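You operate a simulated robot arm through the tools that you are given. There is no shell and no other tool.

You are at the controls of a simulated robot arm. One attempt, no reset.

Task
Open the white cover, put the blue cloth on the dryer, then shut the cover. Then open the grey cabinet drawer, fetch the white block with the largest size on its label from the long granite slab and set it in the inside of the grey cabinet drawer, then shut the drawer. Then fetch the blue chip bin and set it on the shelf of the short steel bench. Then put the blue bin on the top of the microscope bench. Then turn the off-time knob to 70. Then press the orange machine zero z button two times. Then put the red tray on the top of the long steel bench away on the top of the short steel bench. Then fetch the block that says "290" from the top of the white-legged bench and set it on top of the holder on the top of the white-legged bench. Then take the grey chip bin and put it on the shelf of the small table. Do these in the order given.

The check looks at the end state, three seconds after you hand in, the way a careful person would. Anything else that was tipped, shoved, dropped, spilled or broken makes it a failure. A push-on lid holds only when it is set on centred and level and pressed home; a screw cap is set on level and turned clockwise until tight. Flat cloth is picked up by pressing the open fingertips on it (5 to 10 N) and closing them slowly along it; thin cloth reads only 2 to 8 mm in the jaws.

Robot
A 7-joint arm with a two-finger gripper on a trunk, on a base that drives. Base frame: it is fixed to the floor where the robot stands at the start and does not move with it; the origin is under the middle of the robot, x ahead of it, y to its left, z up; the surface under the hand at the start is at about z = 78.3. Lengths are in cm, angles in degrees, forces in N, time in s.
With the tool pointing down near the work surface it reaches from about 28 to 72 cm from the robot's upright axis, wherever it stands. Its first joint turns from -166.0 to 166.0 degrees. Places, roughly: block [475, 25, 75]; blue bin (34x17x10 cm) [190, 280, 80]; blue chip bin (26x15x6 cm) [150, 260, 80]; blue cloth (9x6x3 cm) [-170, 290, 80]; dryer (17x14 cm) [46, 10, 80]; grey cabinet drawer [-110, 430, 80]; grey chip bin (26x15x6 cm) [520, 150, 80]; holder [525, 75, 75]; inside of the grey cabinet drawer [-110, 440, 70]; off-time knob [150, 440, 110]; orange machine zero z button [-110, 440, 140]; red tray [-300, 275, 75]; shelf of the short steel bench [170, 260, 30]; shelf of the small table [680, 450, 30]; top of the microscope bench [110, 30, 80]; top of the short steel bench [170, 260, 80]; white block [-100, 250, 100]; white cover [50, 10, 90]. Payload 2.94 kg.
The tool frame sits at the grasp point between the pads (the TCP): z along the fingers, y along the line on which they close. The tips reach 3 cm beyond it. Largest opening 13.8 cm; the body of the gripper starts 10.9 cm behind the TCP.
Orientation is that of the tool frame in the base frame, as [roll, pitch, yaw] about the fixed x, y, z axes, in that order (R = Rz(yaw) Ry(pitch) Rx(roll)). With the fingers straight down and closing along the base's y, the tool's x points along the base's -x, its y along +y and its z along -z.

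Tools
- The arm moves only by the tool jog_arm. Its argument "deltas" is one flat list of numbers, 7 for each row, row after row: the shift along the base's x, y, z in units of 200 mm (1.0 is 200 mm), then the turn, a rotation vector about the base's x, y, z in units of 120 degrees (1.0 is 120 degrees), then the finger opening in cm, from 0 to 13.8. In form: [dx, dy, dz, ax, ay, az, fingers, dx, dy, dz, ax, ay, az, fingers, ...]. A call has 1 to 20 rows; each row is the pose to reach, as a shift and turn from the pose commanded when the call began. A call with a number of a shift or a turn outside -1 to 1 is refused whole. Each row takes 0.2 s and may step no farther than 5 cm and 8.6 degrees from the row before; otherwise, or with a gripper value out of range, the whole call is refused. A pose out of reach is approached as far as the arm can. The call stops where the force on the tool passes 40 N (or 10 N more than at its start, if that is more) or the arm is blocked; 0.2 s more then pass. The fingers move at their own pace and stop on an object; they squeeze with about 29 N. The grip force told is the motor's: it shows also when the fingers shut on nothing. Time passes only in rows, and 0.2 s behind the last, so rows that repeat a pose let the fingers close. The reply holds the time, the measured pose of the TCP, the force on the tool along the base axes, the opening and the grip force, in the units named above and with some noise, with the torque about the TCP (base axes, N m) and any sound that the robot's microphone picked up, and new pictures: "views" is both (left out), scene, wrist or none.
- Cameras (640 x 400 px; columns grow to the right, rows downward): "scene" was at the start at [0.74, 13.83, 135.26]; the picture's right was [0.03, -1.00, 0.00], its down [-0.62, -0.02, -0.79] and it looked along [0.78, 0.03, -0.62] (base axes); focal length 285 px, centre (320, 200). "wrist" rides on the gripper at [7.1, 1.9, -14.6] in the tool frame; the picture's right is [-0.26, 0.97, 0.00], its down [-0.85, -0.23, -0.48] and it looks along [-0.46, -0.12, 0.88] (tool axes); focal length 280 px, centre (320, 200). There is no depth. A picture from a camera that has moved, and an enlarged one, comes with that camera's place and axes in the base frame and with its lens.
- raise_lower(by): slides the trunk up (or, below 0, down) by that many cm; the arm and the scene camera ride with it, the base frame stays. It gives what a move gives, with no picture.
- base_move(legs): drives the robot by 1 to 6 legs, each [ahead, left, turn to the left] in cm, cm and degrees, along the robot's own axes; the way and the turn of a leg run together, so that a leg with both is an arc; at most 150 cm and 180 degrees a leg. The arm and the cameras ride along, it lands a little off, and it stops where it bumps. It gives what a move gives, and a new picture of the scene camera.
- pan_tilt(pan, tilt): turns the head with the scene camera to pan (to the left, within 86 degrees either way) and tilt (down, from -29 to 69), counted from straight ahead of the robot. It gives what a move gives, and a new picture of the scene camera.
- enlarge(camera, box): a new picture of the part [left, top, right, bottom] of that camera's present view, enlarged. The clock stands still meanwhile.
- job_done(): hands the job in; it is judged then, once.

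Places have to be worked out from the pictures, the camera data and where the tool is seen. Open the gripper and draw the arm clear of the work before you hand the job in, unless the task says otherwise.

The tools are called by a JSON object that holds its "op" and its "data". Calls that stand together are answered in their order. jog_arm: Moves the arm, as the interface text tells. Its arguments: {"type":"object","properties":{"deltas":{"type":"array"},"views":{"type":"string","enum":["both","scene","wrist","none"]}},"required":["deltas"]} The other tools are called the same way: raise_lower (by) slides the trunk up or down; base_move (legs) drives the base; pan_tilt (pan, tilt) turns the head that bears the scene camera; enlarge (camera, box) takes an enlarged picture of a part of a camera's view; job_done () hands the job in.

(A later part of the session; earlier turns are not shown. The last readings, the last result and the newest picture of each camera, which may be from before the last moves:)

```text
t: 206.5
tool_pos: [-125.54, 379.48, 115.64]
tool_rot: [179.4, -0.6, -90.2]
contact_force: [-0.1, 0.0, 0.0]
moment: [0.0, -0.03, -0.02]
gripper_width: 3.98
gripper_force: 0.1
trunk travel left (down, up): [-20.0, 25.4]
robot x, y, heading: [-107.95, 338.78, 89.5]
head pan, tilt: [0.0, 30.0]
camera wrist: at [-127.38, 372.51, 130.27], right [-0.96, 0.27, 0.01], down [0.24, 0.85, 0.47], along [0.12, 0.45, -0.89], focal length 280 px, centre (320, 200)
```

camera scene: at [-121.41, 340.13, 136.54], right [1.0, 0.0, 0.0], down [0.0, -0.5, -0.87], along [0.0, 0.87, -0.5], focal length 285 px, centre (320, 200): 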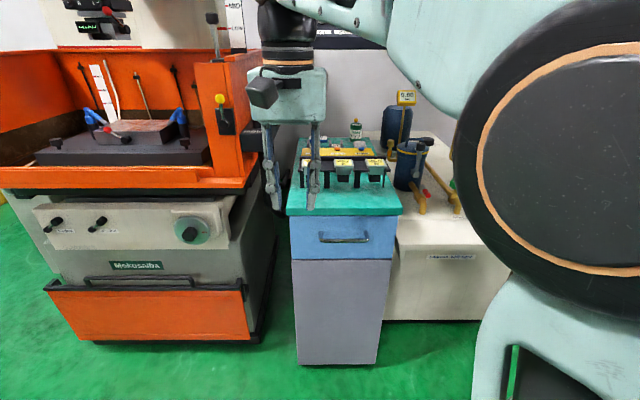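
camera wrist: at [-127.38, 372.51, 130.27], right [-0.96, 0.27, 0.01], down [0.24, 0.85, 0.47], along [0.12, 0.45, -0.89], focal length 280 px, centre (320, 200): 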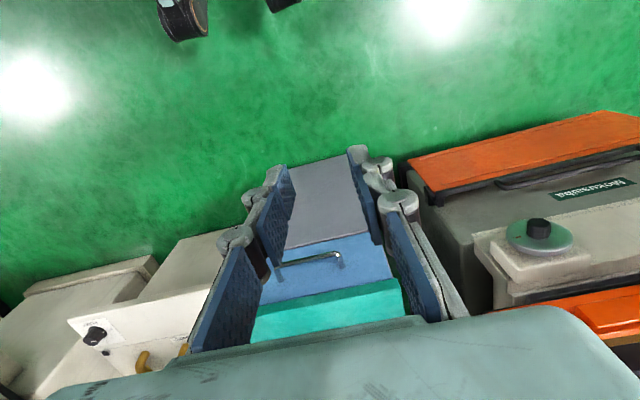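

The bar is ~15 cm long centred near x −113.7, y≈412.5, z≈79.8, with over 3 cm of gap behind. I first turn the hand 90° about vertical so it closes along y.

{"op": "jog_arm", "data": {"deltas": [0.05, 0, 0, 0, 0, 0.0682, 4, 0.1, 0, 0, 0, 0, 0.1364, 4, 0.15, 0, 0, 0, 0, 0.2046, 4, 0.2, 0, 0, 0, 0, 0.2727, 4, 0.25, 0, 0, 0, 0, 0.3409, 4, 0.3, 0, 0, 0, 0, 0.409, 4, 0.36, 0, 0, 0, 0, 0.4773, 4, 0.42, 0, 0, 0, 0, 0.5455, 4, 0.48, 0, 0, 0, 0, 0.6136, 4, 0.54, 0, 0, 0, 0, 0.6818, 4, 0.59, 0, 0, 0, 0, 0.75, 4], "views": "scene"}}

```text
t: 208.9
tool_pos: [-113.56, 379.55, 115.55]
tool_rot: [179.5, -0.7, -0.1]
contact_force: [0.1, 0.4, 0.3]
moment: [-0.02, 0.01, -0.05]
gripper_width: 4.01
gripper_force: 0.0
trunk travel left (down, up): [-20.0, 25.4]
robot x, y, heading: [-108.06, 339.15, 89.9]
head pan, tilt: [0.0, 30.0]
camera scene: at [-121.4, 340.13, 136.54], right [1.0, 0.0, 0.0], down [0.0, -0.5, -0.87], along [0.0, 0.87, -0.5], focal length 285 px, centre (320, 200)
```

scene: 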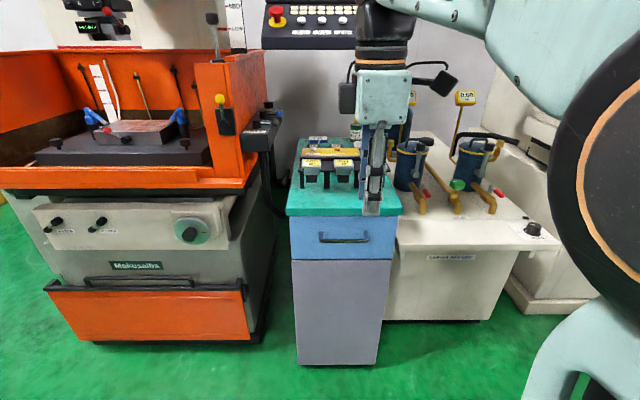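

Now I pitch the fingers 45° forward and come down toward the handle in stages.

{"op": "jog_arm", "data": {"deltas": [0, 0.08, -0.12, 0.0625, 0, 0, 4, 0, 0.16, -0.24, 0.125, 0, 0, 4, 0, 0.26, -0.36, 0.1875, 0, 0, 4, 0, 0.36, -0.48, 0.25, 0, 0, 4, 0, 0.46, -0.6, 0.3125, 0, 0, 4, 0, 0.56, -0.72, 0.375, 0, 0, 4, 0, 0.7, -0.8, 0.375, 0, 0, 4], "views": "both"}}

```text
t: 210.5
tool_pos: [-113.74, 393.43, 99.45]
tool_rot: [-135.5, -0.3, -0.6]
contact_force: [0.1, -0.4, -0.9]
moment: [-0.01, 0.01, -0.01]
gripper_width: 3.98
gripper_force: 0.1
trunk travel left (down, up): [-20.0, 25.4]
robot x, y, heading: [-107.88, 338.86, 90.1]
head pan, tilt: [0.0, 30.0]
camera scene: at [-120.78, 340.18, 136.85], right [1.0, -0.07, 0.0], down [-0.03, -0.47, -0.88], along [0.06, 0.88, -0.47], focal length 285 px, centre (320, 200)
camera wrist: at [-106.79, 381.79, 108.57], right [-0.27, -0.69, -0.68], down [-0.85, -0.16, 0.5], along [-0.45, 0.71, -0.54], focal length 280 px, centre (320, 200)
```

scene: 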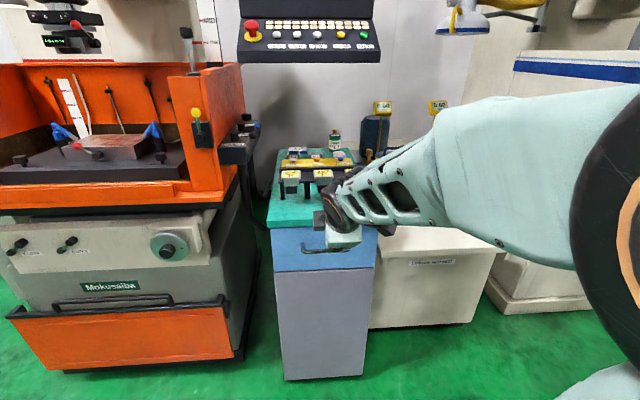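
wrist: 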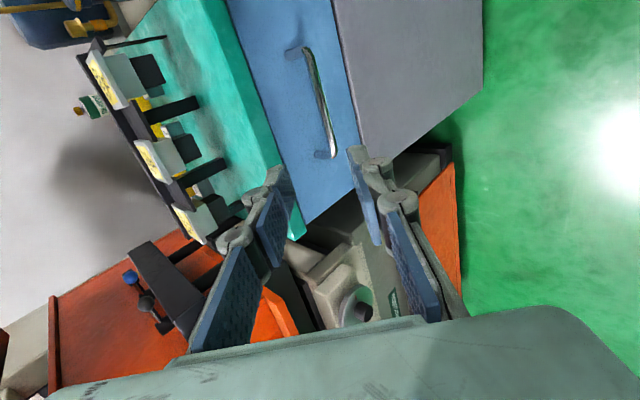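

The handle bar triangulates to y≈413.2, z≈79.3. I advance along the tool axis onto it, then close.

{"op": "jog_arm", "data": {"deltas": [0, 0.16, -0.163, 0, 0, 0, 3.6, 0, 0.32, -0.326, 0, 0, 0, 3.6, 0, 0.48, -0.49, 0, 0, 0, 3.6, 0, 0.64, -0.652, 0, 0, 0, 3.6, 0, 0.76, -0.774, 0, 0, 0, 3.6, 0, 0.86, -0.876, 0, 0, 0, 3.6], "views": "both"}}

```text
t: 211.9
tool_pos: [-113.69, 410.7, 81.98]
tool_rot: [-135.4, -0.4, -0.6]
contact_force: [-0.4, 0.5, -0.3]
moment: [0.04, 0.01, 0.02]
gripper_width: 3.63
gripper_force: 0.0
trunk travel left (down, up): [-20.0, 25.4]
robot x, y, heading: [-107.98, 339.02, 89.8]
head pan, tilt: [0.0, 30.0]
camera scene: at [-121.41, 340.12, 136.54], right [1.0, 0.0, 0.0], down [0.0, -0.5, -0.87], along [0.0, 0.87, -0.5], focal length 285 px, centre (320, 200)
camera wrist: at [-106.75, 399.13, 91.2], right [-0.27, -0.69, -0.68], down [-0.85, -0.16, 0.5], along [-0.45, 0.71, -0.54], focal length 280 px, centre (320, 200)
```

scene: 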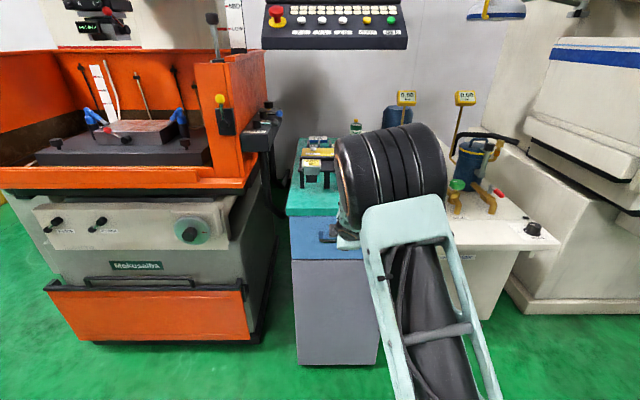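
wrist: 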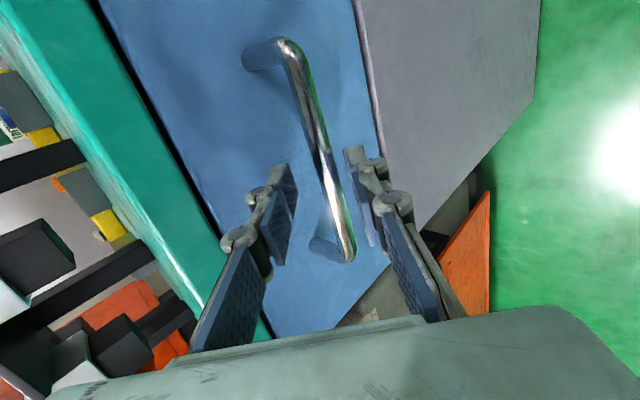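

The bar lies between the fingers. I move the last 2.3 cm in and close.

{"op": "jog_arm", "data": {"deltas": [0, 0.05, -0.051, 0, 0, 0, 3.6, 0, 0.09, -0.09, 0, 0, 0, 3.6, 0, 0.09, -0.09, 0, 0, 0, 1.5, 0, 0.09, -0.09, 0, 0, 0, 0.3, 0, 0.09, -0.09, 0, 0, 0, 0.3], "views": "wrist"}}

```text
t: 213.1
tool_pos: [-113.63, 412.39, 79.79]
tool_rot: [-136.1, -0.5, -0.6]
contact_force: [0.2, -13.2, -13.9]
moment: [0.01, -0.15, 0.45]
gripper_width: 1.23
gripper_force: 39.1
trunk travel left (down, up): [-20.0, 25.4]
robot x, y, heading: [-108.45, 338.9, 89.9]
head pan, tilt: [0.0, 30.0]
camera wrist: at [-106.74, 400.75, 89.09], right [-0.26, -0.69, -0.67], down [-0.85, -0.16, 0.5], along [-0.45, 0.71, -0.55], focal length 280 px, centre (320, 200)
```

wrist: 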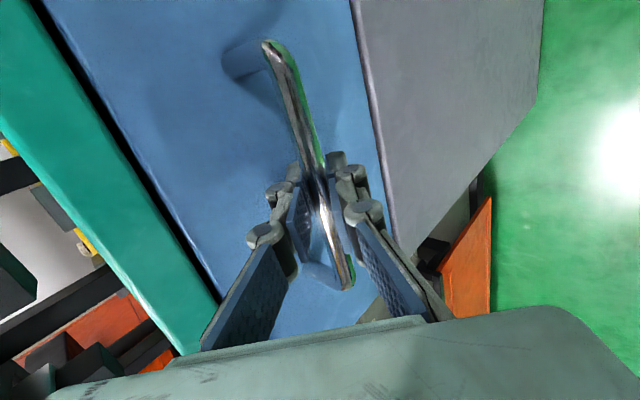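

Gripped at 1.2 cm. I pull toward −y, relaxing the slight upward offset, and watch the force.

{"op": "jog_arm", "data": {"deltas": [0, -0.03, -0.015, 0, 0, 0, 0.3, 0, -0.08, -0.018, 0, 0, 0, 0.3, 0, -0.15, -0.018, 0, 0, 0, 0.3, 0, -0.22, -0.018, 0, 0, 0, 0.3], "views": "wrist"}}

```text
t: 214.1
tool_pos: [-113.61, 408.09, 79.81]
tool_rot: [-135.6, -0.2, -0.6]
contact_force: [2.6, -2.5, -6.0]
moment: [0.02, -0.06, 0.62]
gripper_width: 1.23
gripper_force: 39.3
trunk travel left (down, up): [-20.0, 25.4]
robot x, y, heading: [-107.86, 338.97, 90.0]
head pan, tilt: [0.0, 30.0]
camera wrist: at [-106.72, 396.39, 88.99], right [-0.27, -0.69, -0.68], down [-0.85, -0.16, 0.5], along [-0.45, 0.71, -0.54], focal length 280 px, centre (320, 200)
```

wrist: 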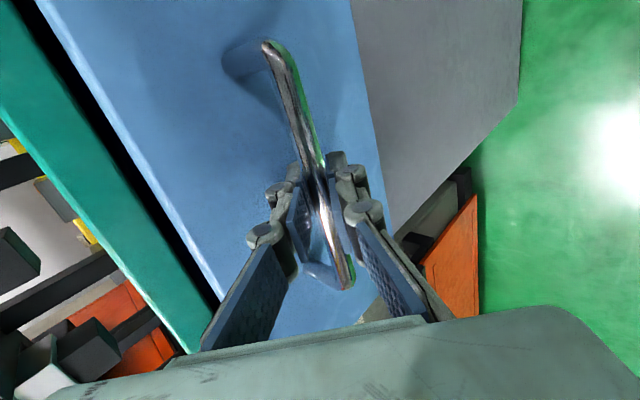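

The drawer slides easily. I pull it further, up to about 20 cm.

{"op": "jog_arm", "data": {"deltas": [0, -0.1, -0.005, 0, 0, 0, 0.3, 0, -0.2, -0.005, 0, 0, 0, 0.3, 0, -0.3, -0.005, 0, 0, 0, 0.3, 0, -0.4, -0.005, 0, 0, 0, 0.3, 0, -0.5, -0.005, 0, 0, 0, 0.3, 0, -0.6, -0.005, 0, 0, 0, 0.3, 0, -0.7, -0.005, 0, 0, 0, 0.3, 0, -0.8, -0.005, 0, 0, 0, 0.3], "views": "both"}}

```text
t: 215.9
tool_pos: [-113.56, 392.02, 79.95]
tool_rot: [-135.6, -0.2, -0.7]
contact_force: [17.4, -2.1, 12.8]
moment: [-0.07, -0.36, 0.5]
gripper_width: 1.21
gripper_force: 38.8
trunk travel left (down, up): [-20.0, 25.4]
robot x, y, heading: [-108.0, 339.02, 89.9]
head pan, tilt: [0.0, 30.0]
camera scene: at [-121.24, 339.99, 136.57], right [1.0, 0.0, 0.0], down [0.0, -0.5, -0.87], along [0.0, 0.87, -0.5], focal length 285 px, centre (320, 200)
camera wrist: at [-106.74, 380.25, 88.98], right [-0.27, -0.69, -0.68], down [-0.85, -0.16, 0.5], along [-0.45, 0.71, -0.54], focal length 280 px, centre (320, 200)
```

scene: 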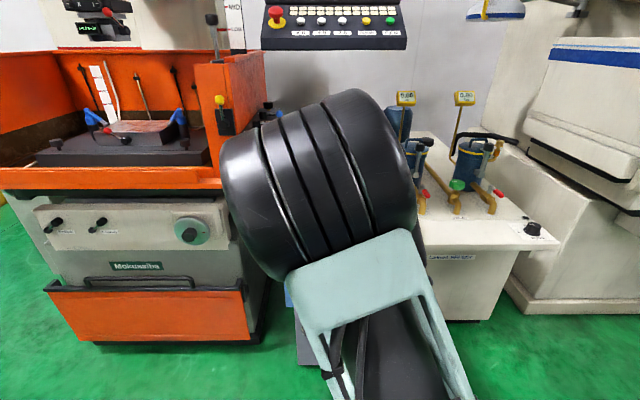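
wrist: 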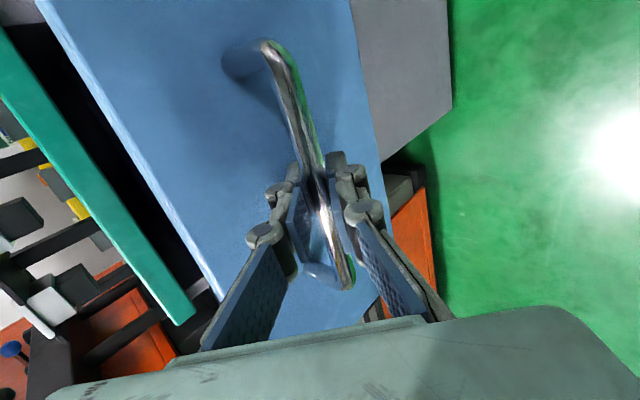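

The drawer is open about 20 cm, which is enough. I release the handle and withdraw along the tool axis.

{"op": "jog_arm", "data": {"deltas": [0.008, 0, 0.01, 0, 0, 0, 0.8, 0.008, 0, 0.01, 0, 0, 0, 2.5, 0.008, 0, 0.01, 0, 0, 0, 4, 0.008, 0, 0.01, 0, 0, 0, 4, 0.008, -0.1, 0.11, 0, 0, 0, 4, 0.008, -0.2, 0.21, 0, 0, 0, 4, 0, -0.3, 0.4, 0, 0, 0, 4, 0, -0.35, 0.6, 0, 0, 0, 4, 0, -0.35, 0.8, -0.0625, 0, 0, 4, 0, -0.35, 1.0, -0.125, 0, 0, 4], "views": "none"}}

{"op": "jog_arm", "data": {"deltas": [0, 0.0, 0.15, -0.0625, 0, 0, 4, 0, 0, 0.3, -0.125, 0, 0, 4, 0, 0, 0.45, -0.1875, 0, 0, 4, 0, 0, 0.6, -0.25, 0, 0, 4], "views": "both"}}

```text
t: 218.3
tool_pos: [-113.13, 385.09, 95.98]
tool_rot: [-156.2, 4.3, -1.4]
contact_force: [-0.7, 0.2, 0.2]
moment: [0.02, 0.03, 0.0]
gripper_width: 3.98
gripper_force: 0.1
trunk travel left (down, up): [-20.0, 25.4]
robot x, y, heading: [-108.04, 338.71, 89.9]
head pan, tilt: [0.0, 30.0]
stopped in row 10: the arm was blocked; the commanded pose is now the measured one
```

```text
t: 219.3
tool_pos: [-113.19, 385.29, 108.32]
tool_rot: [174.2, 2.7, -3.0]
contact_force: [0.4, -0.5, 0.5]
moment: [0.04, 0.01, 0.03]
gripper_width: 4.0
gripper_force: 0.0
trunk travel left (down, up): [-20.0, 25.4]
robot x, y, heading: [-107.71, 339.04, 89.9]
head pan, tilt: [0.0, 30.0]
camera scene: at [-121.41, 340.15, 136.54], right [1.0, 0.0, 0.0], down [0.0, -0.5, -0.87], along [0.0, 0.87, -0.5], focal length 285 px, centre (320, 200)
camera wrist: at [-105.42, 384.35, 122.72], right [-0.31, -0.95, 0.11], down [-0.81, 0.32, 0.49], along [-0.5, 0.06, -0.86], focal length 280 px, centre (320, 200)
```

scene: 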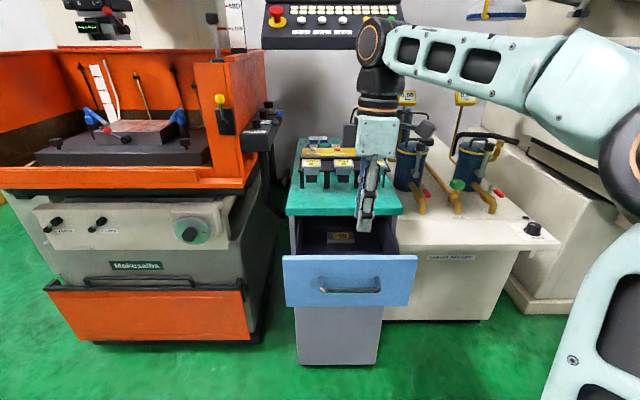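
wrist: 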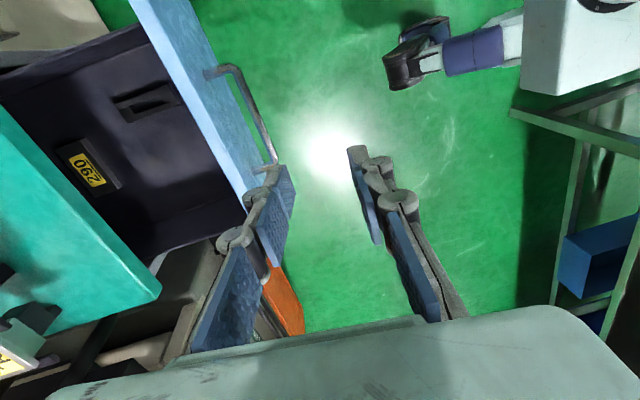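

The drawer is open; inside are a "290" block and another part, with free space beside them. I straighten the hand, raise it, and turn the robot around to view the granite slab.

{"op": "jog_arm", "data": {"deltas": [0, -0.1, 0.15, 0.024, -0.011, -0.05, 4, 0, -0.2, 0.3, 0.0483, -0.0225, -0.1, 4, 0, -0.25, 0.45, 0.0483, -0.0225, -0.16, 4, 0, -0.25, 0.5, 0.0483, -0.0225, -0.22, 4], "views": "none"}}

{"op": "base_move", "data": {"legs": [[0, 0, 180]]}}

```text
t: 220.3
tool_pos: [-113.38, 379.99, 118.41]
tool_rot: [-179.5, 1.9, -29.0]
contact_force: [-0.8, -0.8, 0.1]
moment: [-0.01, -0.02, 0.0]
gripper_width: 3.99
gripper_force: 0.0
trunk travel left (down, up): [-20.0, 25.4]
robot x, y, heading: [-108.16, 338.81, 89.8]
head pan, tilt: [0.0, 30.0]
```

```text
t: 227.9
tool_pos: [-104.63, 297.82, 118.48]
tool_rot: [-179.5, 1.9, 148.3]
contact_force: [0.3, -0.4, -0.3]
moment: [-0.03, 0.01, -0.01]
gripper_width: 4.0
gripper_force: 0.0
trunk travel left (down, up): [-20.0, 25.4]
robot x, y, heading: [-108.41, 339.2, -92.8]
head pan, tilt: [0.0, 30.0]
camera scene: at [-94.48, 337.33, 136.54], right [-1.0, 0.05, 0.0], down [0.02, 0.5, -0.87], along [-0.04, -0.86, -0.5], focal length 285 px, centre (320, 200)
```

scene: 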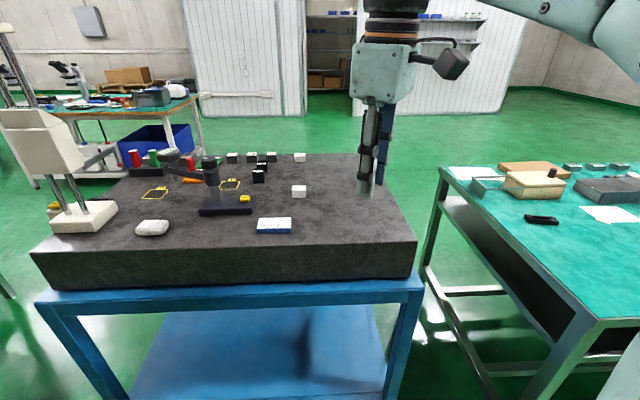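

{"op": "enlarge", "data": {"camera": "scene", "box": [100, 140, 420, 250]}}

{"op": "pan_tilt", "data": {"pan": 0, "tilt": 42}}

```text
2.00 times, centred on (260, 195) of scene
camera zoom: at [-94.48, 337.33, 136.54], right [-1.0, 0.05, 0.0], down [0.02, 0.5, -0.87], along [-0.04, -0.86, -0.5], focal length 570 px, centre (440, 210)
```

zoom: 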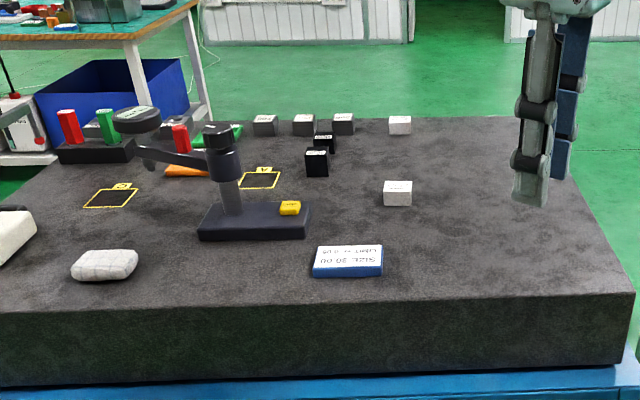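

```text
t: 228.7
tool_pos: [-104.71, 297.78, 118.39]
tool_rot: [-179.5, 1.9, 148.4]
contact_force: [-0.5, 0.8, 0.7]
moment: [-0.02, -0.02, -0.03]
gripper_width: 4.01
gripper_force: 0.1
trunk travel left (down, up): [-20.0, 25.4]
robot x, y, heading: [-108.02, 339.27, -92.8]
head pan, tilt: [0.0, 42.0]
camera scene: at [-94.45, 338.01, 134.72], right [-1.0, 0.05, 0.0], down [0.03, 0.67, -0.74], along [-0.04, -0.74, -0.67], focal length 285 px, centre (320, 200)
```

scene: 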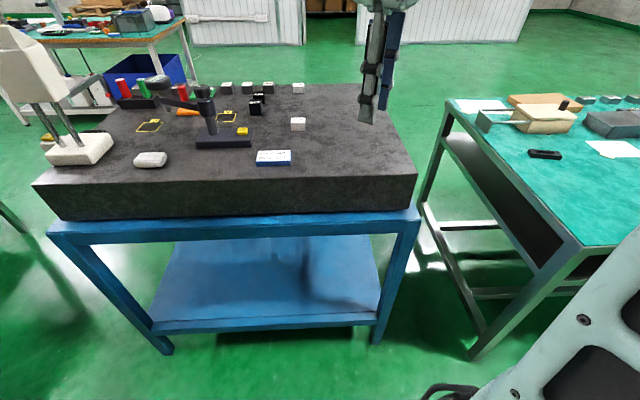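

Two clearly white blocks are on the slab among grey and black ones. I enlarge their labels.

{"op": "enlarge", "data": {"camera": "scene", "box": [280, 75, 320, 140]}}

{"op": "enlarge", "data": {"camera": "scene", "box": [210, 75, 315, 140]}}

{"op": "enlarge", "data": {"camera": "scene", "box": [245, 140, 305, 175]}}

```text
6.15 times, centred on (300, 108) of scene
camera zoom: at [-94.45, 338.01, 134.72], right [-1.0, 0.05, 0.0], down [0.03, 0.67, -0.74], along [-0.04, -0.74, -0.67], focal length 1754 px, centre (443, 769)
```

zoom: 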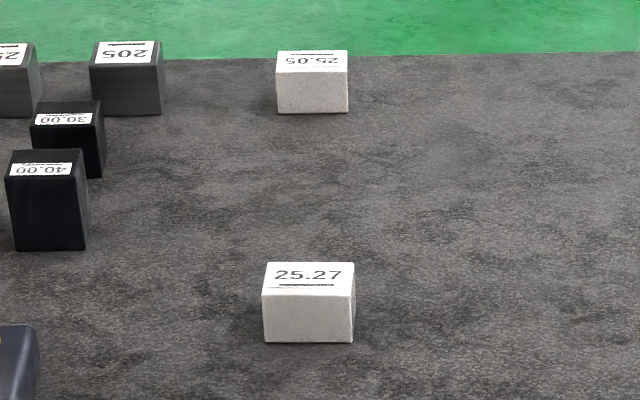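

```text
6.10 times, centred on (262, 108) of scene
camera zoom: at [-94.45, 338.01, 134.72], right [-1.0, 0.05, 0.0], down [0.03, 0.67, -0.74], along [-0.04, -0.74, -0.67], focal length 1738 px, centre (670, 764)
```

zoom: 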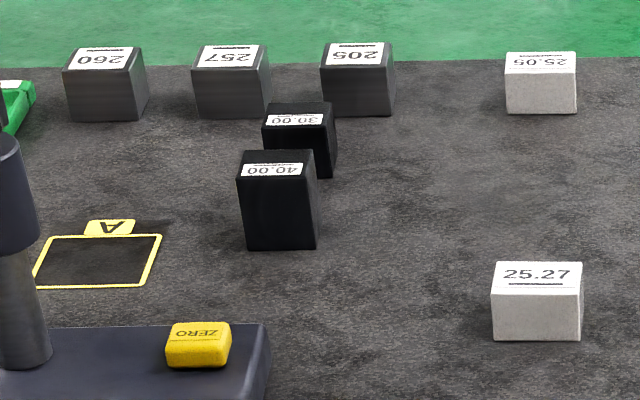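

```text
10.67 times, centred on (275, 158) of scene
camera zoom: at [-94.45, 338.01, 134.72], right [-1.0, 0.05, 0.0], down [0.03, 0.67, -0.74], along [-0.04, -0.74, -0.67], focal length 3041 px, centre (800, 653)
```

zoom: 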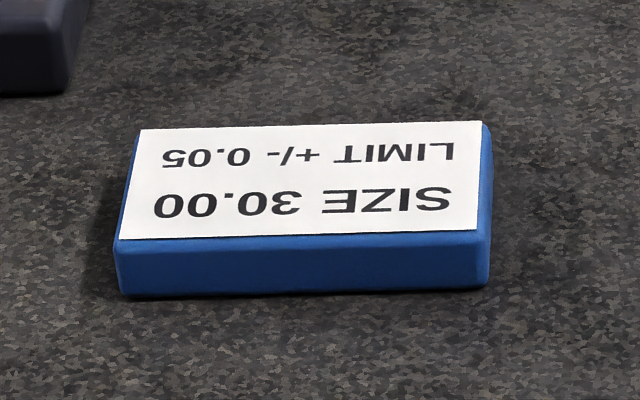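

I zoom in on both labels to read the numbers reliably.

{"op": "enlarge", "data": {"camera": "scene", "box": [285, 80, 310, 96]}}

{"op": "enlarge", "data": {"camera": "scene", "box": [285, 112, 312, 134]}}

{"op": "enlarge", "data": {"camera": "scene", "box": [30, 70, 240, 180]}}

```text
16.00 times, centred on (298, 88) of scene
camera zoom: at [-94.45, 338.01, 134.72], right [-1.0, 0.05, 0.0], down [0.03, 0.67, -0.74], along [-0.04, -0.74, -0.67], focal length 4561 px, centre (680, 1992)
```

zoom: 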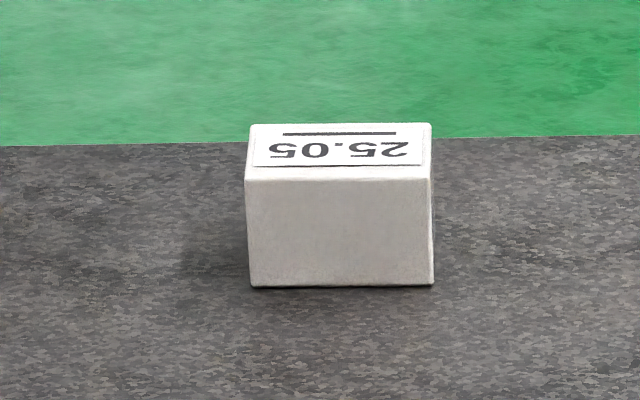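

```text
16.00 times, centred on (298, 123) of scene
camera zoom: at [-94.45, 338.01, 134.72], right [-1.0, 0.05, 0.0], down [0.03, 0.67, -0.74], along [-0.04, -0.74, -0.67], focal length 4561 px, centre (664, 1432)
```

zoom: 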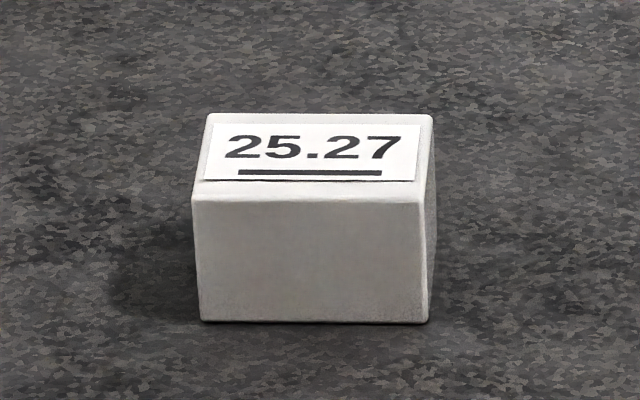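

```text
3.05 times, centred on (135, 125) of scene
camera zoom: at [-94.45, 338.01, 134.72], right [-1.0, 0.05, 0.0], down [0.03, 0.67, -0.74], along [-0.04, -0.74, -0.67], focal length 869 px, centre (884, 429)
```

zoom: 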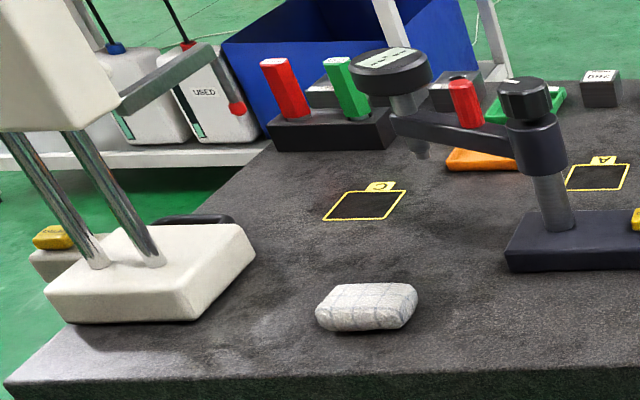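

Labels read 25.05 and 25.27, so 25.27 is the one; its centre is near (-92, 260, 95.6) on a slab top of about z 94. I drive closer to the slab.

{"op": "base_move", "data": {"legs": [[16, 8, 2.8]]}}

```text
t: 230.2
tool_pos: [-94.96, 282.04, 118.41]
tool_rot: [-179.6, 1.9, 151.3]
contact_force: [0.5, -0.6, 0.1]
moment: [0.01, 0.01, 0.03]
gripper_width: 3.98
gripper_force: 0.1
trunk travel left (down, up): [-20.0, 25.4]
robot x, y, heading: [-100.63, 323.05, -89.6]
head pan, tilt: [0.0, 42.0]
camera scene: at [-86.82, 322.81, 134.71], right [-1.0, 0.0, 0.0], down [0.0, 0.67, -0.74], along [0.0, -0.74, -0.67], focal length 285 px, centre (320, 200)
```

scene: 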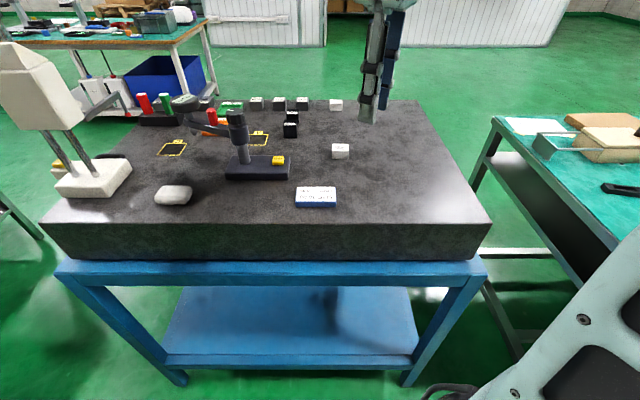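

The block is confirmed at about (-92.1, 261, 95.6). I level the hand over it, then turn it to close along x.

{"op": "jog_arm", "data": {"deltas": [0.05, -0.24, -0.03, 0.003, 0.006, 0, 7, 0.1, -0.48, -0.06, 0.0076, 0.0138, 0, 7, 0.145, -0.72, -0.1, 0.0076, 0.0138, 0, 7, 0.145, -0.9, -0.15, 0.0076, 0.0138, 0, 7], "views": "none"}}

{"op": "jog_arm", "data": {"deltas": [0, -0.02, -0.06, 0, 0, -0.064, 7, 0, -0.04, -0.12, 0, 0, -0.128, 7, 0, -0.06, -0.18, 0, 0, -0.192, 7, 0, -0.08, -0.24, 0, 0, -0.256, 7, 0, -0.1, -0.3, 0, 0, -0.32, 7, 0, -0.12, -0.36, 0, 0, -0.384, 7, 0, -0.14, -0.4, 0, 0, -0.448, 7, 0, -0.15, -0.4, 0, 0, -0.511, 7], "views": "both"}}

```text
t: 231.2
tool_pos: [-92.93, 266.14, 113.65]
tool_rot: [-179.4, 0.1, 151.3]
contact_force: [0.5, 0.3, 0.1]
moment: [-0.02, 0.0, 0.03]
gripper_width: 7.02
gripper_force: 0.0
out of reach, approached as far as the arm can: row 3, 4
trunk travel left (down, up): [-20.0, 25.4]
robot x, y, heading: [-100.34, 322.99, -89.9]
head pan, tilt: [0.0, 42.0]
```

```text
t: 233.0
tool_pos: [-92.86, 263.22, 105.75]
tool_rot: [-179.5, 0.0, 89.9]
contact_force: [-0.4, -0.2, 0.3]
moment: [0.03, -0.03, 0.0]
gripper_width: 6.99
gripper_force: 0.0
trunk travel left (down, up): [-20.0, 25.4]
robot x, y, heading: [-100.95, 322.97, -89.7]
head pan, tilt: [0.0, 42.0]
camera scene: at [-86.82, 322.81, 134.71], right [-1.0, 0.0, 0.0], down [0.0, 0.67, -0.74], along [0.0, -0.74, -0.67], focal length 285 px, centre (320, 200)
camera wrist: at [-90.83, 270.19, 120.33], right [0.96, -0.26, -0.01], down [-0.23, -0.85, 0.48], along [-0.13, -0.46, -0.88], focal length 280 px, centre (320, 200)
```

scene: 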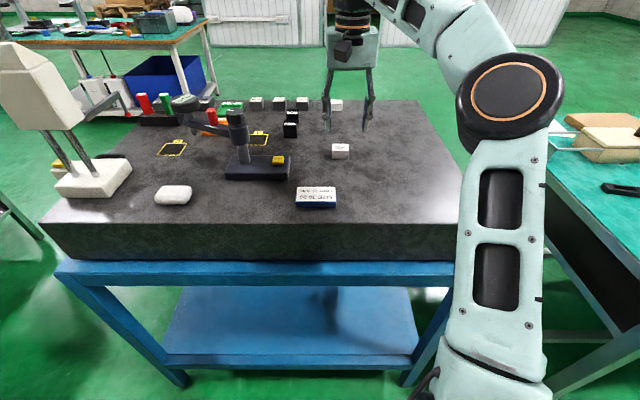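
wrist: 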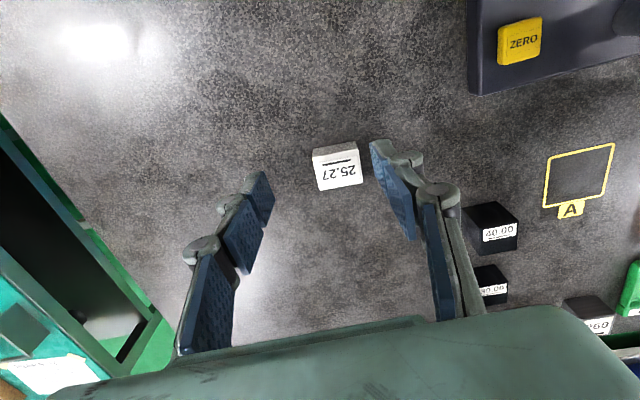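

The block's top is centred at (-92, 260.8). I descend around it and grip it.

{"op": "jog_arm", "data": {"deltas": [0.03, -0.08, -0.08, 0, 0, 0, 7, 0.045, -0.12, -0.2, 0, 0, 0, 7, 0.045, -0.12, -0.32, 0, 0, 0, 7, 0.045, -0.12, -0.38, 0, 0, 0, 7, 0.045, -0.12, -0.405, 0, 0, 0, 7], "views": "wrist"}}

```text
t: 234.2
tool_pos: [-92.03, 260.81, 97.73]
tool_rot: [-179.4, -0.1, 90.0]
contact_force: [0.2, 0.2, -0.5]
moment: [0.0, -0.02, 0.0]
gripper_width: 7.01
gripper_force: 0.0
trunk travel left (down, up): [-20.0, 25.4]
robot x, y, heading: [-100.84, 322.85, -90.1]
head pan, tilt: [0.0, 42.0]
camera wrist: at [-90.03, 267.83, 112.2], right [0.96, -0.26, -0.01], down [-0.23, -0.85, 0.48], along [-0.13, -0.46, -0.88], focal length 280 px, centre (320, 200)
```

wrist: 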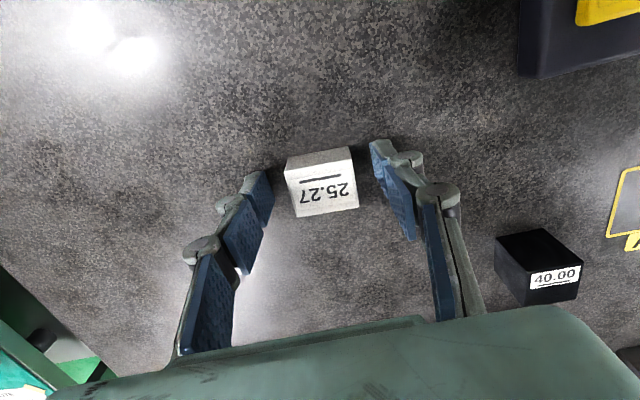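

Fingers straddle the block well. I close on it and lift.

{"op": "jog_arm", "data": {"deltas": [0, 0, 0, 0, 0, 0, 4.5, 0, 0, 0, 0, 0, 0, 3, 0, 0, 0, 0, 0, 0, 2.5, 0, 0, 0, 0, 0, 0, 2.5, 0, 0, 0.1, 0, 0, 0, 2.5, 0, 0, 0.3, 0, 0, 0, 2.5, 0, 0.05, 0.5, 0, 0, 0, 2.5, 0, 0.15, 0.7, 0, 0, 0, 2.5, 0, 0.3, 0.9, 0, 0, 0, 2.5, 0, 0.5, 1.0, 0, 0, 0, 2.5], "views": "wrist"}}

```text
t: 236.4
tool_pos: [-91.97, 270.88, 117.7]
tool_rot: [-179.6, 0.0, 90.0]
contact_force: [0.1, 0.5, -2.2]
moment: [0.02, 0.03, 0.01]
gripper_width: 4.11
gripper_force: 29.3
out of reach, approached as far as the arm can: row 7, 8, 9
trunk travel left (down, up): [-20.0, 25.4]
robot x, y, heading: [-100.3, 322.88, -89.9]
head pan, tilt: [0.0, 42.0]
camera wrist: at [-89.9, 278.04, 132.26], right [0.96, -0.26, -0.01], down [-0.23, -0.85, 0.48], along [-0.13, -0.46, -0.88], focal length 280 px, centre (320, 200)
```

wrist: 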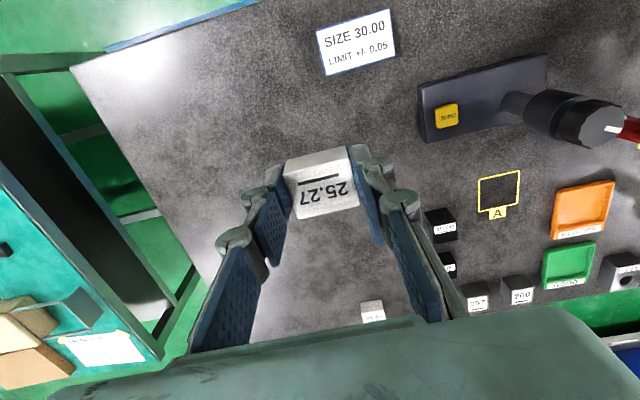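

The block is held (4.1 cm). I retract the arm, back off, and turn around to face the open drawer.

{"op": "jog_arm", "data": {"deltas": [-0.05, 0.2, 0.03, 0, 0, 0, 2.5, -0.1, 0.4, 0.05, 0, 0, 0, 2.5, -0.1, 0.6, 0.05, 0, 0, 0, 2.5], "views": "none"}}

{"op": "base_move", "data": {"legs": [[-16, 0, 0], [0, 0, 180]]}}

{"op": "pan_tilt", "data": {"pan": 0, "tilt": 35}}

```text
t: 237.2
tool_pos: [-93.8, 282.61, 118.65]
tool_rot: [-179.4, 0.0, 90.0]
contact_force: [-0.6, -0.5, -0.6]
moment: [0.04, -0.02, 0.01]
gripper_width: 4.11
gripper_force: 29.1
trunk travel left (down, up): [-20.0, 25.4]
robot x, y, heading: [-100.63, 323.29, -89.8]
head pan, tilt: [0.0, 42.0]
```

```text
t: 246.1
tool_pos: [-109.78, 379.05, 118.69]
tool_rot: [-179.4, 0.0, -86.1]
contact_force: [-0.6, -0.3, -2.3]
moment: [-0.04, 0.02, 0.02]
gripper_width: 4.13
gripper_force: 28.7
trunk travel left (down, up): [-20.0, 25.4]
robot x, y, heading: [-100.51, 339.43, 93.8]
head pan, tilt: [0.0, 42.0]
camera scene: at [-113.85, 338.55, 134.71], right [1.0, 0.07, 0.0], down [0.05, -0.67, -0.74], along [-0.05, 0.74, -0.67], focal length 285 px, centre (320, 200)
```

scene: 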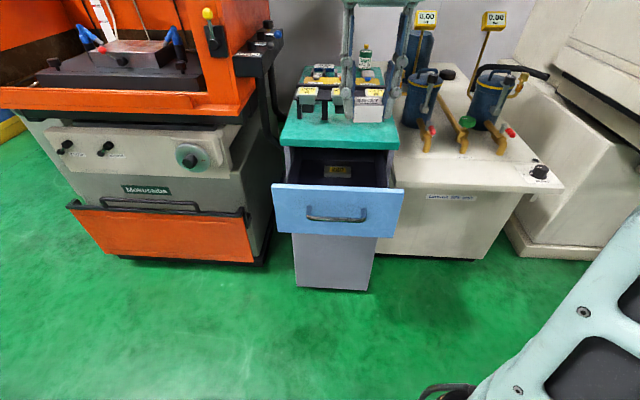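

```text
t: 246.8
tool_pos: [-109.81, 379.05, 118.61]
tool_rot: [-179.5, 0.0, -86.1]
contact_force: [-0.1, 0.2, -1.9]
moment: [0.02, 0.0, -0.01]
gripper_width: 4.14
gripper_force: 28.8
trunk travel left (down, up): [-20.0, 25.4]
robot x, y, heading: [-100.41, 339.05, 94.0]
head pan, tilt: [0.0, 35.0]
camera scene: at [-113.88, 338.99, 135.76], right [1.0, 0.07, 0.0], down [0.04, -0.57, -0.82], along [-0.06, 0.82, -0.57], focal length 285 px, centre (320, 200)
```

scene: 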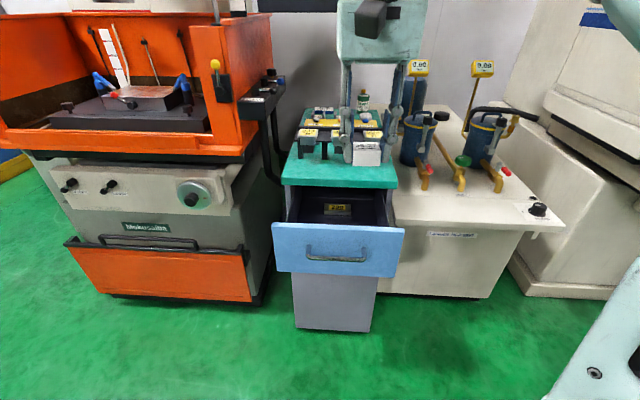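

The drawer front now stands at y≈399.6; the "290" block sits at the back near y 425. I drive slightly closer and put the hand over the drawer to see inside with the wrist camera.

{"op": "base_move", "data": {"legs": [[8, 4, -4]]}}

{"op": "jog_arm", "data": {"deltas": [0.05, 0.12, 0, 0, 0, 0, 2.5, 0.1, 0.24, 0, 0, 0, 0, 2.5, 0.1, 0.4, 0, 0, 0, 0, 2.5], "views": "both"}}

```text
t: 247.9
tool_pos: [-111.3, 387.45, 118.75]
tool_rot: [-179.4, 0.0, -90.1]
contact_force: [1.1, -0.2, -2.1]
moment: [-0.02, -0.01, 0.01]
gripper_width: 4.11
gripper_force: 28.8
trunk travel left (down, up): [-20.0, 25.4]
robot x, y, heading: [-104.6, 346.92, 90.1]
head pan, tilt: [0.0, 35.0]
camera scene: at [-118.09, 347.72, 135.76], right [1.0, 0.0, 0.0], down [0.0, -0.57, -0.82], along [0.0, 0.82, -0.57], focal length 285 px, centre (320, 200)
```

scene: 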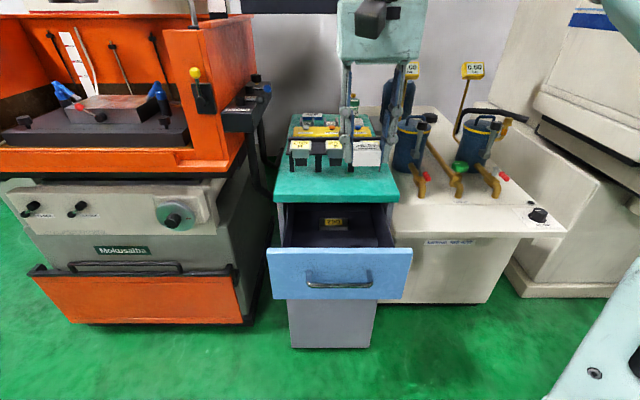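

```text
t: 248.7
tool_pos: [-109.29, 395.36, 118.6]
tool_rot: [-179.5, -0.1, -90.0]
contact_force: [-0.1, -0.5, -1.8]
moment: [0.03, -0.01, 0.0]
gripper_width: 4.11
gripper_force: 28.9
trunk travel left (down, up): [-20.0, 25.4]
robot x, y, heading: [-104.73, 346.61, 90.2]
head pan, tilt: [0.0, 35.0]
camera scene: at [-118.1, 347.73, 135.76], right [1.0, 0.0, 0.0], down [0.0, -0.57, -0.82], along [0.0, 0.82, -0.57], focal length 285 px, centre (320, 200)
camera wrist: at [-111.3, 388.2, 133.18], right [-0.96, 0.26, -0.01], down [0.23, 0.85, 0.48], along [0.13, 0.46, -0.88], focal length 280 px, centre (320, 200)
```

scene: 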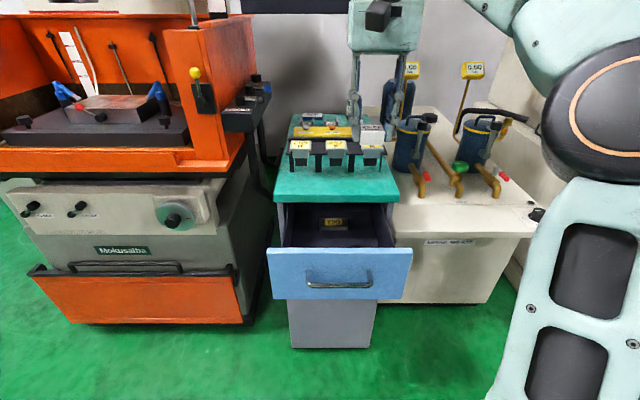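
wrist: 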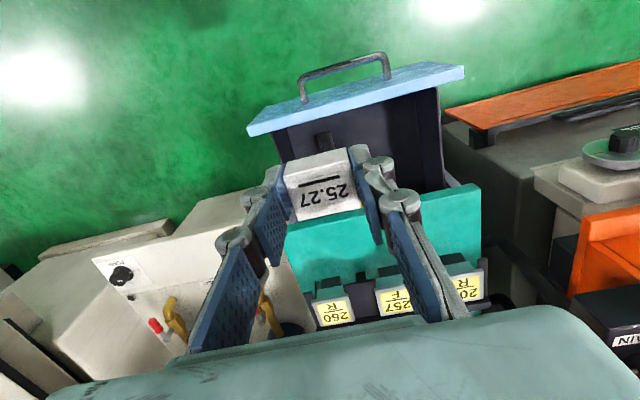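

{"op": "enlarge", "data": {"camera": "wrist", "box": [240, 60, 480, 210]}}

{"op": "enlarge", "data": {"camera": "scene", "box": [260, 190, 420, 270]}}

```text
2.67 times, centred on (360, 135) of wrist
camera zoom: at [-111.3, 388.2, 133.18], right [-0.96, 0.26, -0.01], down [0.23, 0.85, 0.48], along [0.13, 0.46, -0.88], focal length 748 px, centre (213, 373)
```

zoom: 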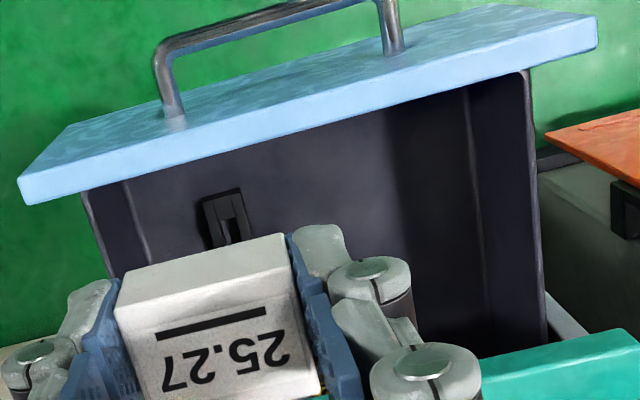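

```text
4.00 times, centred on (340, 230) of scene
camera zoom: at [-118.1, 347.73, 135.76], right [1.0, 0.0, 0.0], down [0.0, -0.57, -0.82], along [0.0, 0.82, -0.57], focal length 1140 px, centre (240, 80)
```

zoom: 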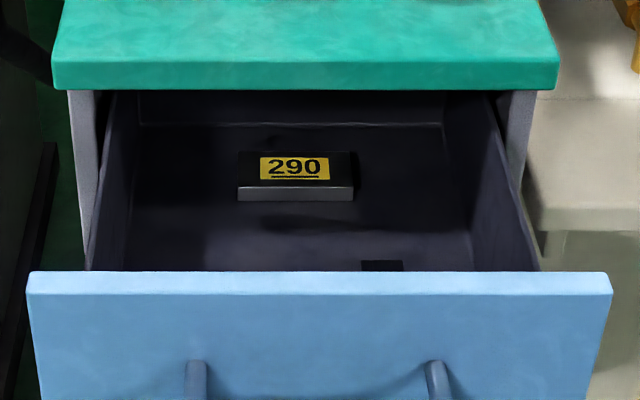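

Inside, the 290 block sits at the back (y≈423.5, top z≈74) and a small dark fixture near x −107. I'll place the white block at about (-118, 409), so I move over that spot and descend.

{"op": "jog_arm", "data": {"deltas": [-0.11, 0.17, 0, 0, 0, 0, 2.5, -0.22, 0.34, 0, 0, 0, 0, 2.5, -0.33, 0.51, 0, 0, 0, 0, 2.5, -0.435, 0.68, 0, 0, 0, 0, 2.5, -0.435, 0.68, -0.2, 0, 0, 0, 2.5, -0.435, 0.68, -0.4, 0, 0, 0, 2.5, -0.435, 0.68, -0.6, 0, 0, 0, 2.5, -0.435, 0.68, -0.8, 0, 0, 0, 2.5, -0.435, 0.68, -1.0, 0, 0, 0, 2.5], "views": "both"}}

```text
t: 250.7
tool_pos: [-117.7, 408.81, 98.54]
tool_rot: [-179.6, -0.1, -90.1]
contact_force: [0.1, -0.2, -1.8]
moment: [-0.05, 0.01, -0.04]
gripper_width: 4.14
gripper_force: 28.8
out of reach, approached as far as the arm can: row 2, 3, 4, 5, 6, 7, 8
trunk travel left (down, up): [-20.0, 25.4]
robot x, y, heading: [-104.25, 346.83, 90.1]
head pan, tilt: [0.0, 35.0]
camera scene: at [-118.09, 347.74, 135.77], right [1.0, 0.0, 0.0], down [0.0, -0.57, -0.82], along [0.0, 0.82, -0.57], focal length 285 px, centre (320, 200)
camera wrist: at [-119.93, 401.71, 113.18], right [-0.96, 0.26, -0.01], down [0.23, 0.85, 0.48], along [0.13, 0.46, -0.88], focal length 280 px, centre (320, 200)
```

scene: 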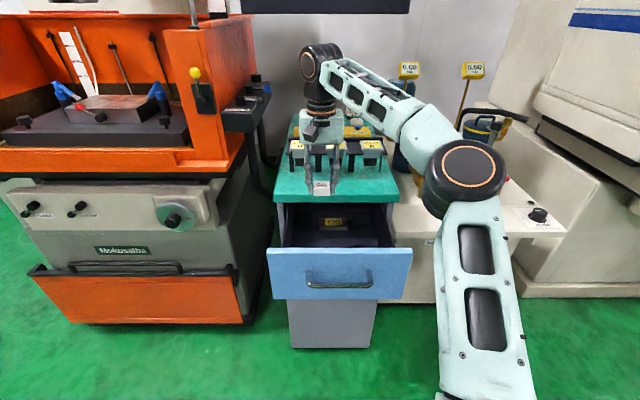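
wrist: 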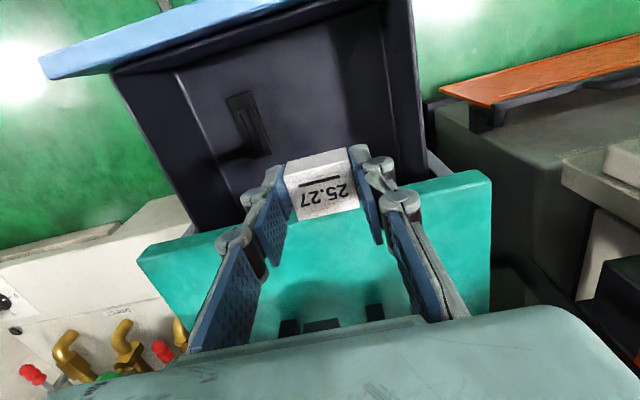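

The hand is over the drawer gap with clearance to the cabinet top. I shift 1 cm toward me and descend.

{"op": "jog_arm", "data": {"deltas": [0, -0.03, -0.15, 0, 0, 0, 2.5, 0, -0.05, -0.35, 0, 0, 0, 2.5, 0, -0.05, -0.55, 0, 0, 0, 2.5, 0, -0.05, -0.75, 0, 0, 0, 2.5, 0, -0.05, -0.9, 0, 0, 0, 2.5, 0, -0.05, -1.0, 0, 0, 0, 2.5], "views": "both"}}

```text
t: 252.1
tool_pos: [-118.12, 407.8, 78.45]
tool_rot: [-179.6, 0.0, -90.1]
contact_force: [0.0, -0.5, -2.1]
moment: [0.01, 0.0, 0.01]
gripper_width: 4.12
gripper_force: 29.6
trunk travel left (down, up): [-20.0, 25.4]
robot x, y, heading: [-104.57, 347.07, 90.3]
head pan, tilt: [0.0, 35.0]
camera scene: at [-118.09, 347.72, 135.76], right [1.0, 0.0, 0.0], down [0.0, -0.57, -0.82], along [0.0, 0.82, -0.57], focal length 285 px, centre (320, 200)
camera wrist: at [-120.1, 400.72, 93.05], right [-0.96, 0.26, -0.01], down [0.23, 0.85, 0.48], along [0.13, 0.46, -0.88], focal length 280 px, centre (320, 200)
```

scene: 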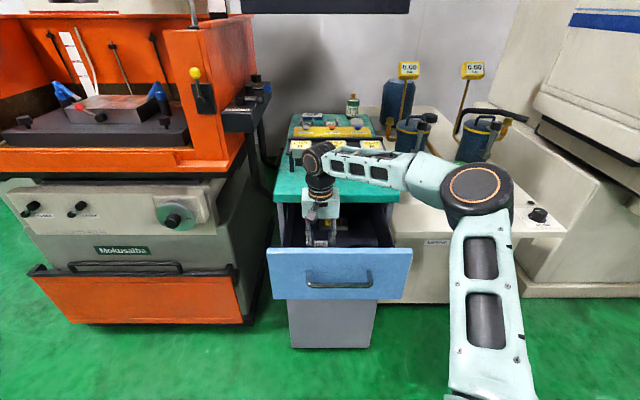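
wrist: 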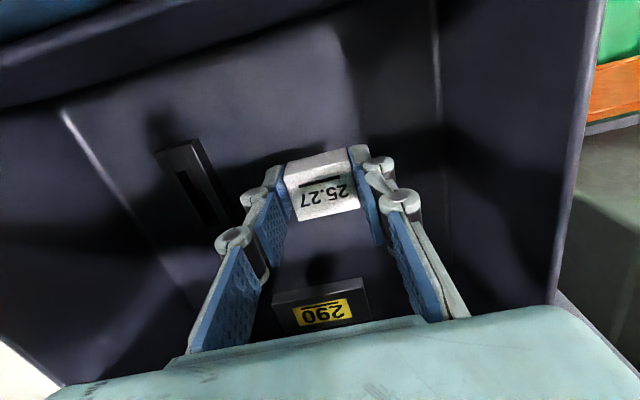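

Clear space beneath. I lower the block slowly until it touches the drawer floor.

{"op": "jog_arm", "data": {"deltas": [0, 0, -0.05, 0, 0, 0, 2.5, 0, 0, -0.09, 0, 0, 0, 2.5, 0, 0, -0.11, 0, 0, 0, 2.5, 0, 0, -0.13, 0, 0, 0, 2.5], "views": "none"}}

```text
t: 253.1
tool_pos: [-118.01, 407.89, 76.04]
tool_rot: [-179.5, 0.0, -90.0]
contact_force: [0.1, -0.8, -2.1]
moment: [-0.01, 0.02, 0.01]
gripper_width: 4.12
gripper_force: 28.9
trunk travel left (down, up): [-20.0, 25.4]
robot x, y, heading: [-104.64, 346.73, 90.3]
head pan, tilt: [0.0, 35.0]
```

{"op": "jog_arm", "data": {"deltas": [0, 0, -0.02, 0, 0, 0, 2.5, 0, 0, -0.04, 0, 0, 0, 2.5, 0, 0, -0.06, 0, 0, 0, 2.5], "views": "none"}}

```text
t: 253.9
tool_pos: [-118.06, 407.89, 74.96]
tool_rot: [-179.5, 0.0, -90.1]
contact_force: [1.1, 1.3, -2.2]
moment: [-0.02, 0.04, -0.02]
gripper_width: 4.15
gripper_force: 29.2
trunk travel left (down, up): [-20.0, 25.4]
robot x, y, heading: [-104.39, 347.09, 90.1]
head pan, tilt: [0.0, 35.0]
```

{"op": "jog_arm", "data": {"deltas": [0, 0, -0.02, 0, 0, 0, 2.5, 0, 0, -0.04, 0, 0, 0, 2.5, 0, 0, -0.06, 0, 0, 0, 2.5], "views": "wrist"}}

```text
t: 254.7
tool_pos: [-118.16, 407.91, 74.03]
tool_rot: [-179.7, 0.5, -90.2]
contact_force: [1.1, -0.2, 21.7]
moment: [-0.06, -0.05, 0.02]
gripper_width: 4.17
gripper_force: 29.1
trunk travel left (down, up): [-20.0, 25.4]
robot x, y, heading: [-104.48, 346.95, 90.0]
head pan, tilt: [0.0, 35.0]
camera wrist: at [-120.07, 400.78, 88.68], right [-0.96, 0.26, 0.0], down [0.23, 0.85, 0.48], along [0.13, 0.46, -0.88], focal length 280 px, centre (320, 200)
```

wrist: 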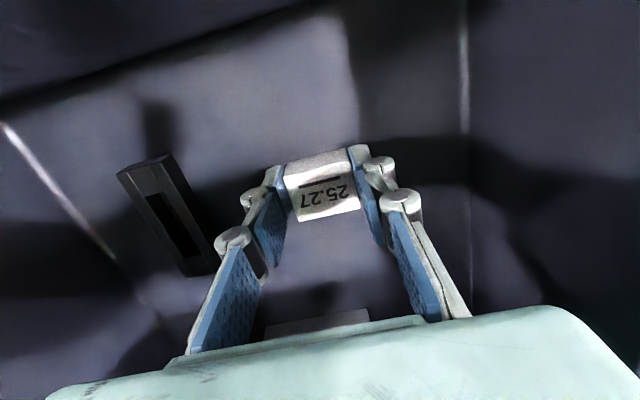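

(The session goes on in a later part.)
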